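You operate a simulated robot arm through the tools that you are given. There is no shell and no other tool. Be economical: measure what you need, move in short steps, check, and stop when the job is done.

Carry out the task below with a simulated robot arm. There is one attempt and no reset: what you move stays moved.

TASK
Slide the ball of wool along the top of the games table until it stands next to the pack of cards.

It is judged by the outcome, as a careful person would: the job done as asked, and still so three seconds after it is handed in. It fails if anything else is knocked over, pushed out of place, dropped, spilled or broken.

THE ROBOT
A 7-joint arm with a two-finger parallel gripper, fixed in place. Base frame: the origin is at the foot of the arm, x ahead of it, y to its left, z up; the work surface is at about z = 0.66. Lengths are in m, angles in degrees, forces in N, time in s.
With the tool pointing down near the work surface it reaches from about 0.12 to 0.66 m from the base axis. Its first joint turns from -66.0 to 66.0 degrees. Payload 2.4 kg.
Tool frame: the origin (TCP) lies between the finger pads and is the grasp point; the fingertips stand 0.03 m ahead of it; z points along the fingers, y is the line along which they close. The gripper opens to 0.094 m. The fingers are 0.028 m wide and 0.01 m thick; the gripper's body (0.05 by 0.096 m) begins 0.055 m behind the TCP.
Orientation is that of the tool frame in the base frame, as a unit quaternion [w, x, y, z]. With the fingers straight down and closing along the base's y, the tool's x points along the base's -x, its y along +y and its z along -z.

THE INTERFACE
- The arm moves only by the tool step_arm. Its argument "plan" is a list of rows, each an object of numbers (a shift or turn left out is 0, a gripper value left out holds the last): "x", "y", "z": the shift along the tool's x, y, z in m; "rx", "ry", "rz": the turn, a rotation vector about the tool's x, y, z in degrees. In form: [{"x": .., "y": .., "z": .., "rx": .., "ry": .., "rz": ..}, ...]. A call has 1 to 20 rows; each row shifts and turns the commanded pose from where the row before left it, along the tool's axes as they then stand. "jaw" is the finger opening in m, from 0 to 0.094, set as the call begins (left out, the last holds). A row lasts 0.2 s, in which the tool goes at most 0.05 m and 8.6 degrees; a call with a longer step from one row to the next is refused whole, and so is a gripper value outside its range. A pose out of reach is approached as far as the arm can. The call stops where the force on the tool passes 40 N (or 10 N more than at its start, if that is more) or the arm is blocked; 0.2 s more then pass. The fingers move at their own pace (about 0.153 m/s each) and stop on an object; they squeeze with about 44 N. The grip force told is the motor's: it shows also when the fingers shut on nothing. Time passes only in rows, and 0.2 s behind the last, so rows that do not move let the fingers close. It gives the time, the measured TCP pose, the force on the tool (base axes), the opening and the grip force at its end, in the units of the frame above (readings bear some noise), and new pictures: "show" is both (left out), scene, wrist or none.
- Cameras (640 x 400 px; columns grow to the right, rows downward): "scene" is fixed at [0.0366, 0.4827, 1.4306]; the picture's right is [-0.71, -0.70, 0.00], its down [-0.48, 0.49, -0.73] and it looks along [0.51, -0.52, -0.69] (base axes); focal length 348 px, centre (320, 200). "wrist" rides on the gripper at [-0.037, 0, -0.058] in the tool frame; the picture's right is [0.00, -1.00, 0.00], its down [0.97, 0.00, -0.24] and it looks along [0.24, 0.00, 0.97] (tool axes); focal length 218 px, centre (320, 200).
- probe_pixels(camera, pixels): for up to 12 pixels [column, row] of the newest picture of that camera ("zoom" is the newest enlarged one), the place [x, y, z] in the base frame of the surface seen there, good to about 0.002 m. No time passes.
- zoom(camera, box): a new picture of the part [left, top, right, bottom] of that camera's present view, enlarged. No time passes.
- close_job(): hands the job in; it is judged then, once.

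Work in short steps. Measure before you move; look again where a grasp or a placing could have gone wrong, and mend it. You have 60 turns and 120 pictures in all, the two below and enlarged ones among them. Open the gripper and draw the arm clear of the work before you hand the job in, unless the task says otherwise; then end with one line.

The tools are called after ">>>" as a command line: name --argument value ..., lists and objects as JSON in quotes. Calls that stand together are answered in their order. step_arm: Moves the arm, as the interface text tells. Its arguments: {"type":"object","properties":{"plan":{"type":"array","items":{"type":"object","properties":{"x":{"type":"number"},"y":{"type":"number"},"z":{"type":"number"},"rx":{"type":"number"},"ry":{"type":"number"},"rz":{"type":"number"}}}},"jaw":{"type":"number"},"show":{"type":"string","enum":["both","scene","wrist","none"]}},"required":["plan"]} The other tools are called the same way: probe_pixels (camera, pixels) gives the place of the surface under pixels of a picture; zoom (camera, box) takes an enlarged picture of a part of a camera's view; close_job () hands the job in.

At the start:

```text
time_s: 0.0
eef_pos: [0.3893, 0.0777, 0.8735]
tcp_rot: [0.001, 0.0, 1.0, 0.0]
wrist_force: [-0.3, 0.1, 0.1]
finger_gap: 0.094
grasp_force: 0.0
```

scene: 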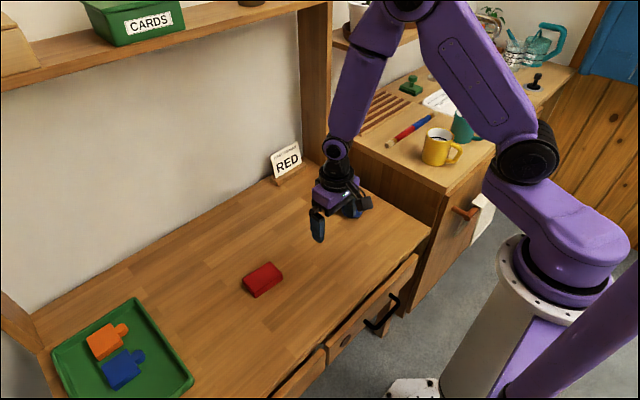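
wrist: 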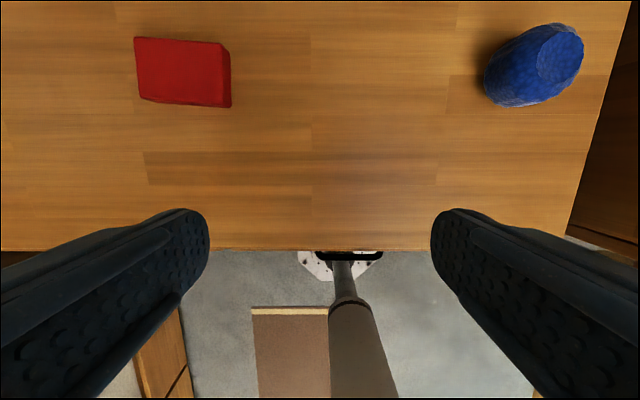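

I zoom on the red block and the blue object, and probe both in the wrist view.

>>> zoom --camera "scene" --box '[200, 130, 420, 310]'

>>> zoom --camera "wrist" --box '[440, 0, 640, 125]'

>>> probe_pixels --camera "wrist" --pixels '[[140, 45], [218, 45], [143, 95], [220, 98], [180, 70], [485, 85], [535, 65], [575, 45], [560, 85], [500, 105], [400, 60], [560, 25]]'

>>> zoom --camera "scene" --box '[30, 280, 210, 400]'

```text
2.22 times, centred on (310, 220) of scene
```

zoom: 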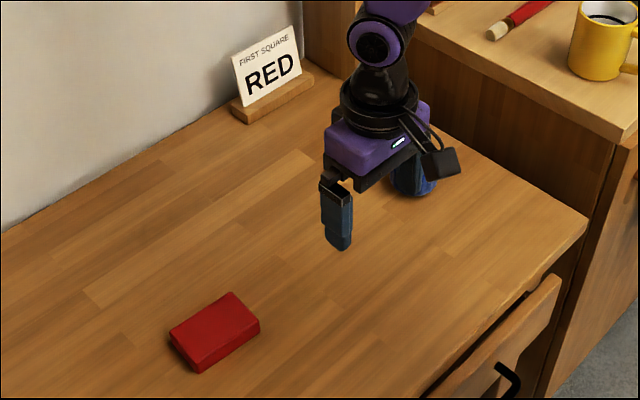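

```text
3.20 times, centred on (540, 62) of wrist
```

zoom: 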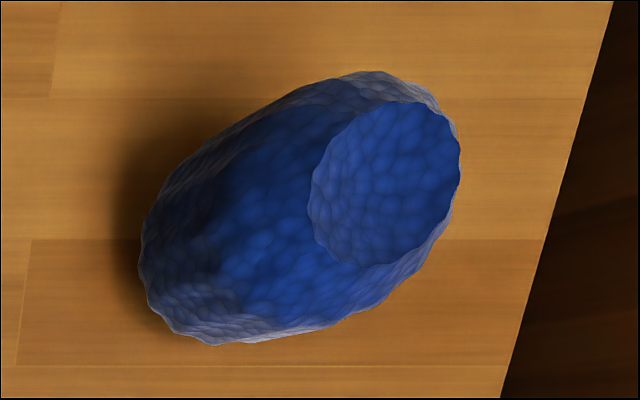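

```text
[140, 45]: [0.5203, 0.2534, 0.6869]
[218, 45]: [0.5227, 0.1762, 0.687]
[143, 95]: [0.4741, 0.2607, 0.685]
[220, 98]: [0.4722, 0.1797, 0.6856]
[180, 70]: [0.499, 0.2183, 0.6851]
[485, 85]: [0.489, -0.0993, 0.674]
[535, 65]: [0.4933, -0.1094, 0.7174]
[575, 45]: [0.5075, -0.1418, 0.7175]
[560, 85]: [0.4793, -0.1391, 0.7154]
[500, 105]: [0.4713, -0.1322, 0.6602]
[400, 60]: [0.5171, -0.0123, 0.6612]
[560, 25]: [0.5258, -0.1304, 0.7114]
```

```text
3.33 times, centred on (120, 340) of scene
```

zoom: 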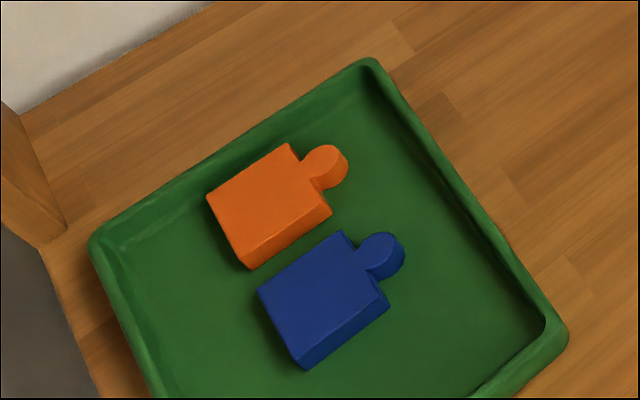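

The wool (blue, top z≈0.717, centre near x 0.497, y −0.12) is to slide in +y to the red pack (edge y≈0.176). I check clearances to the side cabinet and the sign.

>>> probe_pixels --camera "scene" --pixels '[[360, 160], [400, 175], [440, 185], [420, 225], [380, 200], [285, 165], [300, 185], [272, 178], [280, 280], [262, 270], [265, 290]]'

>>> probe_pixels --camera "wrist" --pixels '[[231, 55], [231, 100], [235, 70], [229, 106], [548, 24], [582, 60], [555, 96], [520, 107], [486, 70], [500, 48], [600, 130], [625, 60]]'

>>> step_arm --plan '[{"rz": 8.5}, {"rz": 8.5}, {"rz": 8.5}, {"rz": 8.5}, {"rz": 8.5}, {"rz": 8.5}, {"rz": 8.5}, {"rz": 8.5}, {"rz": 8.5}, {"rz": 8.5}, {"rz": 5.0}, {}]'

```text
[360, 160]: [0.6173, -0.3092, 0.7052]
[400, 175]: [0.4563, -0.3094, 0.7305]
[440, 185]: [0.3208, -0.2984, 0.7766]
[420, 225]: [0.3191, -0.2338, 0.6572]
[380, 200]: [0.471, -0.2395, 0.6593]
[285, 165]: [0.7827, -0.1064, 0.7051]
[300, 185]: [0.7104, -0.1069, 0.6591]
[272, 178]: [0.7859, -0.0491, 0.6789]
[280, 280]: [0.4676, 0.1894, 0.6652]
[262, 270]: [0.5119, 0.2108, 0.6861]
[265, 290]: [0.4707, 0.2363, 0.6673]
```

```text
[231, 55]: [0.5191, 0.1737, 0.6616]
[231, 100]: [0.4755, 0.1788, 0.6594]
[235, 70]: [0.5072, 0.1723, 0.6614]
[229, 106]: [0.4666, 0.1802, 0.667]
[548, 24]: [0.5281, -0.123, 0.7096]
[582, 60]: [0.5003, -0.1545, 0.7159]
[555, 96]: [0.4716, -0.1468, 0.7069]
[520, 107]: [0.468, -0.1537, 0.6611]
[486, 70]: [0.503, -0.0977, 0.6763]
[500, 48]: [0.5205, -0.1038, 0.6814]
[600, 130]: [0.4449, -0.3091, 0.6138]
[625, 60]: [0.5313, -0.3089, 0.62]
```

```text
time_s: 2.6
eef_pos: [0.3884, 0.0767, 0.8713]
tcp_rot: [0.0, 0.708, 0.706, 0.0]
wrist_force: [-1.9, 0.5, 0.6]
finger_gap: 0.0939
grasp_force: 0.1
```

scene: 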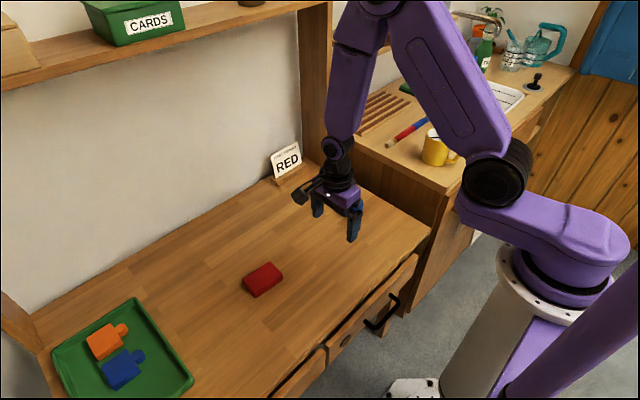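
wrist: 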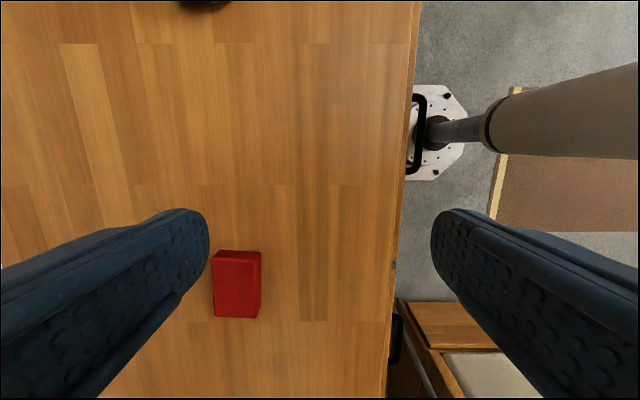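

Tool x is now base +y, tool y is base +x. I move over the wool's estimated centre (0.499, −0.131) at height.

>>> step_arm --plan '[{"x": -0.042, "y": 0.022}, {"x": -0.042, "y": 0.022}, {"x": -0.042, "y": 0.022}, {"x": -0.042, "y": 0.022}, {"x": -0.04, "y": 0.022}, {}]'

```text
time_s: 4.0
eef_pos: [0.4961, -0.1304, 0.8739]
tcp_rot: [-0.001, 0.707, 0.707, -0.001]
wrist_force: [0.3, 0.6, -0.4]
finger_gap: 0.0942
grasp_force: 0.1
```

scene: 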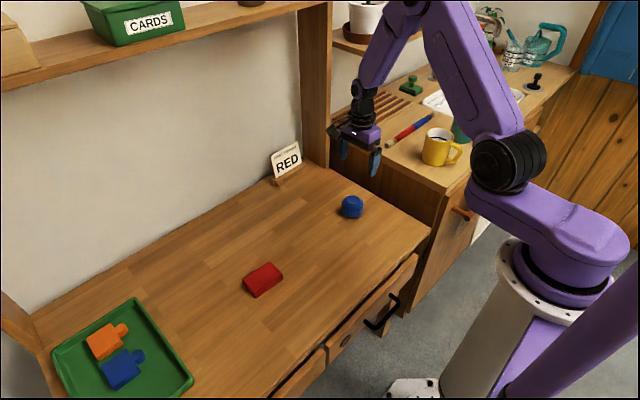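
wrist: 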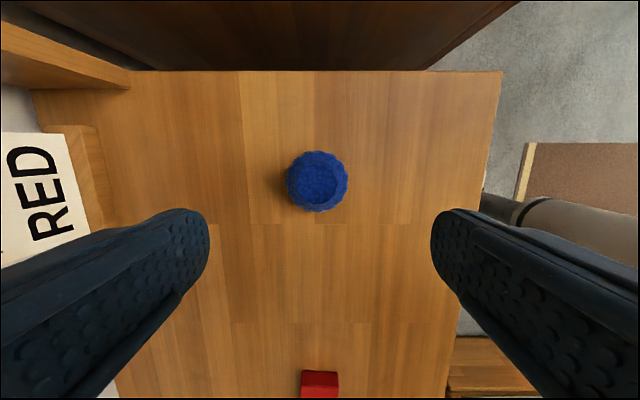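

Ball at wrist (317,181). I measure its outline.

>>> probe_pixels --camera "wrist" --pixels '[[320, 183], [289, 182], [345, 182], [317, 154], [318, 208], [303, 371], [336, 371], [320, 370]]'

>>> zoom --camera "scene" --box '[310, 180, 390, 230]'

```text
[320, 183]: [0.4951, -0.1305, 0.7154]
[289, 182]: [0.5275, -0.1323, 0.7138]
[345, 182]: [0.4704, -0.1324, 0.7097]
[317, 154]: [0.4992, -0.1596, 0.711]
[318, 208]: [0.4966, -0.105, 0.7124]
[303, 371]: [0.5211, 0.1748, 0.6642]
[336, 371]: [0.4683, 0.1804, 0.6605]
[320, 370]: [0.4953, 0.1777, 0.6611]
```

```text
8.00 times, centred on (350, 205) of scene
```

zoom: 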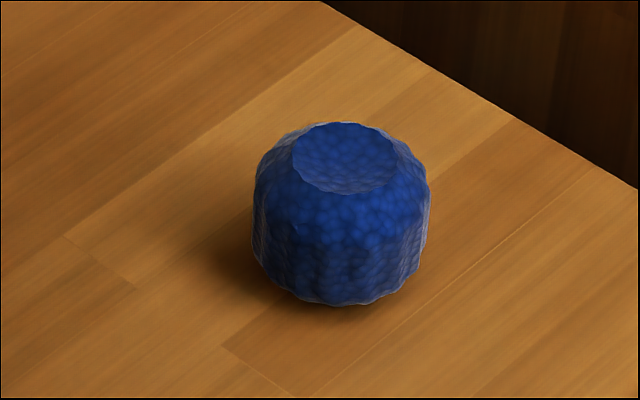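

Ball centre (0.4985, −0.132), radius ≈0.031. I descend astride it to TCP z≈0.698 with jaws open.

>>> step_arm --plan '[{"y": 0.0025, "x": -0.0015, "z": 0.04}, {"z": 0.04}, {"z": 0.04}, {"z": 0.03}, {"z": 0.015}, {"z": 0.01}, {}]'

```text
time_s: 5.6
eef_pos: [0.5019, -0.1304, 0.6958]
tcp_rot: [0.0, 0.707, 0.708, 0.0]
wrist_force: [1.2, 0.9, 0.0]
finger_gap: 0.0938
grasp_force: 0.1
```

scene: 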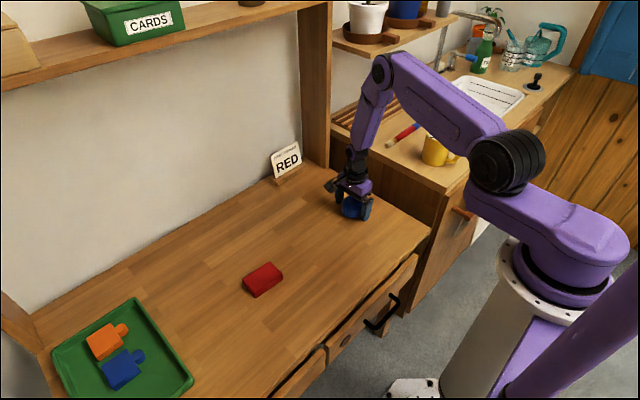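
wrist: 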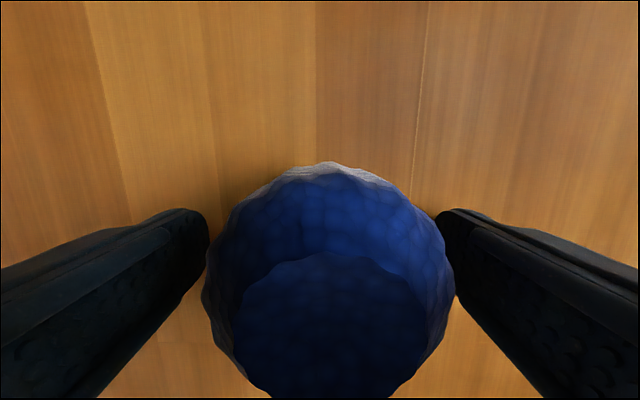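

Astride the wool, about centred. I close the jaws on it.

>>> step_arm --plan '[{}, {}, {}]' --jaw 0.056 --show "wrist"

```text
time_s: 6.4
eef_pos: [0.5026, -0.1328, 0.6977]
tcp_rot: [0.0, 0.707, 0.707, 0.0]
wrist_force: [0.0, -0.1, -0.2]
finger_gap: 0.0657
grasp_force: 44.0
```

wrist: 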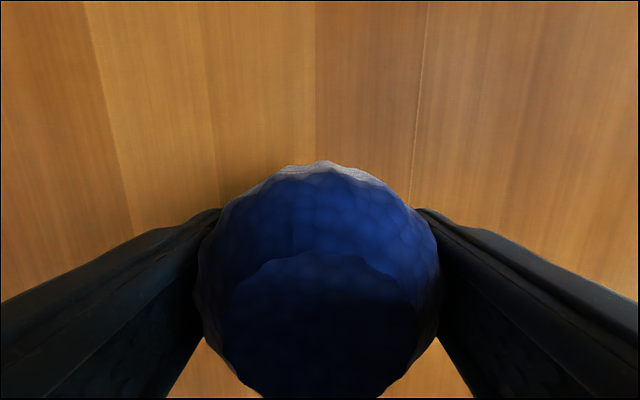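

Held at 0.066 m width. I slide in +y (tool +x) most of the way, 0.23 m, keeping the height.

>>> step_arm --plan '[{"x": 0.012}, {"x": 0.023}, {"x": 0.03}, {"x": 0.03}, {"x": 0.03}, {"x": 0.03}, {"x": 0.03}, {"x": 0.025}, {"x": 0.02}, {}]'

```text
time_s: 8.6
eef_pos: [0.5011, 0.0968, 0.6966]
tcp_rot: [0.001, 0.708, 0.707, 0.0]
wrist_force: [1.1, -0.8, -0.4]
finger_gap: 0.0659
grasp_force: 44.3
```

scene: 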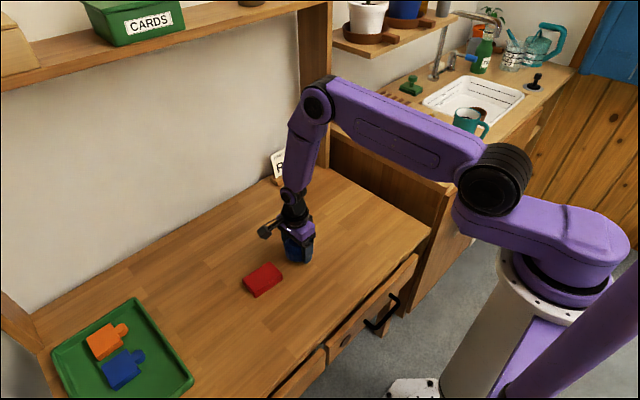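
wrist: 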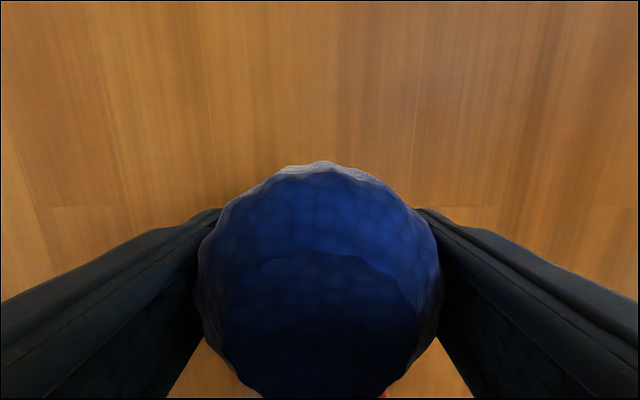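

The wool came along; I look at the gap to the pack before the last bit.

>>> zoom --camera "scene" --box '[230, 220, 342, 290]'

>>> probe_pixels --camera "scene" --pixels '[[283, 275], [282, 270], [284, 243], [286, 246], [285, 255], [292, 258]]'

```text
5.71 times, centred on (286, 255) of scene
```

zoom: 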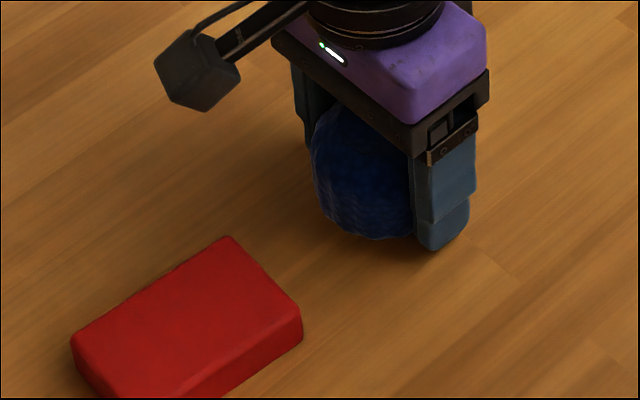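

```text
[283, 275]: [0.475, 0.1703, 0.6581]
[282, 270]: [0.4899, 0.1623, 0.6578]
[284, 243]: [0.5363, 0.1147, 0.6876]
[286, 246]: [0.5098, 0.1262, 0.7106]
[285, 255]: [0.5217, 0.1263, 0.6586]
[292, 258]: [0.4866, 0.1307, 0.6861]
```

Ball's front at y≈0.131, pack face ≈0.175: gap ≈0.044. I slide 0.036 more, slowly.

>>> step_arm --plan '[{"x": 0.012}, {"x": 0.012}, {"x": 0.008}, {"x": 0.004}, {}]' --show "none"

>>> zoom --camera "scene" --box '[230, 220, 342, 290]'

```text
time_s: 9.8
eef_pos: [0.5021, 0.1351, 0.6986]
tcp_rot: [0.0, 0.707, 0.707, 0.0]
wrist_force: [-0.7, 0.7, 0.3]
finger_gap: 0.066
grasp_force: 44.0
```

```text
5.71 times, centred on (286, 255) of scene
```

zoom: 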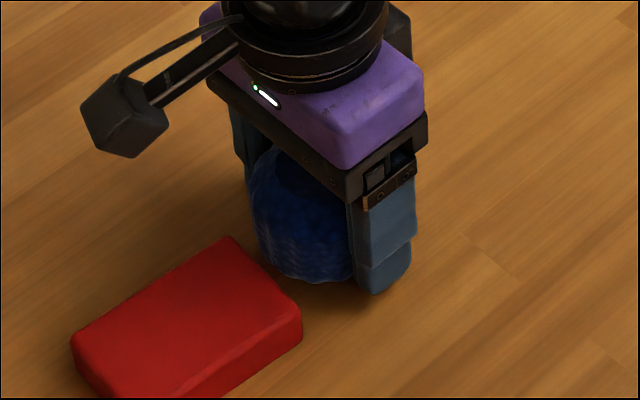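

The wool stands just short of the pack, and the pack has not moved. I open the jaws, then rise straight up.

>>> step_arm --plan '[{}, {}, {}]' --jaw 0.094 --show "none"

>>> step_arm --plan '[{"z": -0.01}, {"z": -0.02}, {"z": -0.03}, {"z": -0.04}, {"z": -0.04}, {"z": -0.04}, {"x": -0.04}, {"x": -0.04}, {"x": -0.04}, {}]'

>>> zoom --camera "scene" --box '[230, 220, 342, 290]'

```text
time_s: 10.6
eef_pos: [0.5023, 0.1352, 0.6982]
tcp_rot: [0.0, 0.707, 0.707, 0.0]
wrist_force: [0.0, -0.6, 0.2]
finger_gap: 0.0942
grasp_force: 0.0
```

```text
time_s: 12.8
eef_pos: [0.5016, 0.0137, 0.8793]
tcp_rot: [0.0, 0.707, 0.707, 0.0]
wrist_force: [0.1, 0.2, 0.2]
finger_gap: 0.094
grasp_force: 0.1
```

scene: 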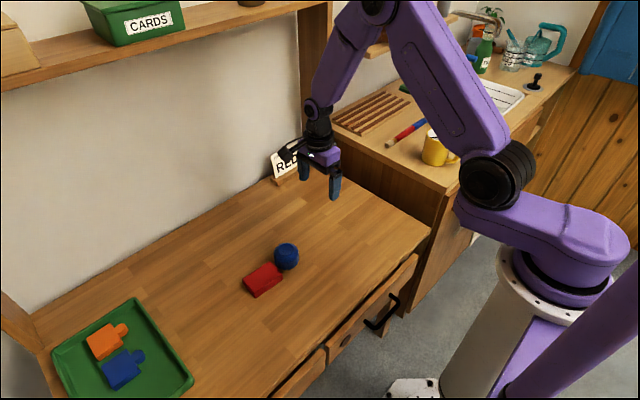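
wrist: 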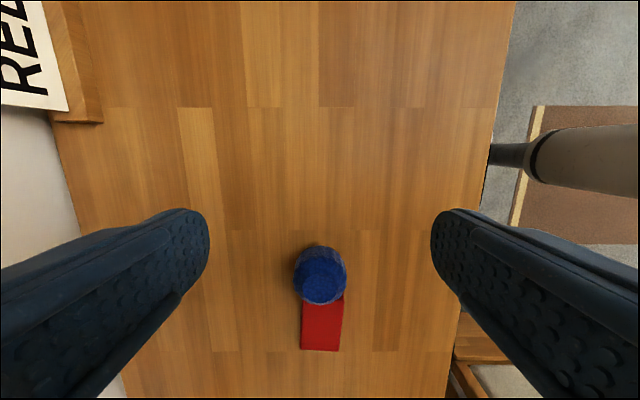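

```text
5.71 times, centred on (286, 255) of scene
```

zoom: 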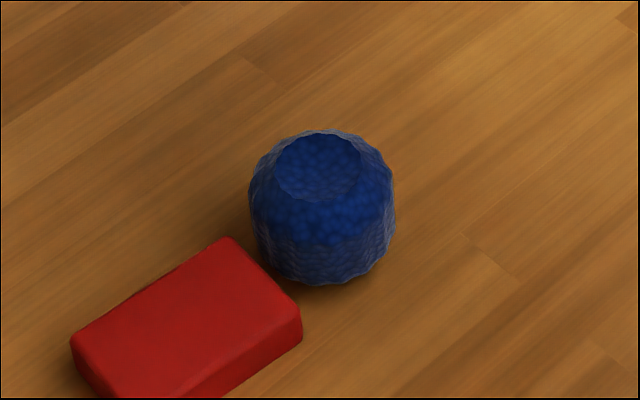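

The wool stands upright beside the pack, with a gap of under 1 cm. The pack and everything else are in place and the arm is clear, so I hand in.

>>> close_job

```text
The job is handed in.
```

I slid the ball of wool along the games table, and it now stands upright next to the pack of cards with a gap of less than 1 cm. The pack did not move, nothing else was disturbed, and the arm is open and clear.
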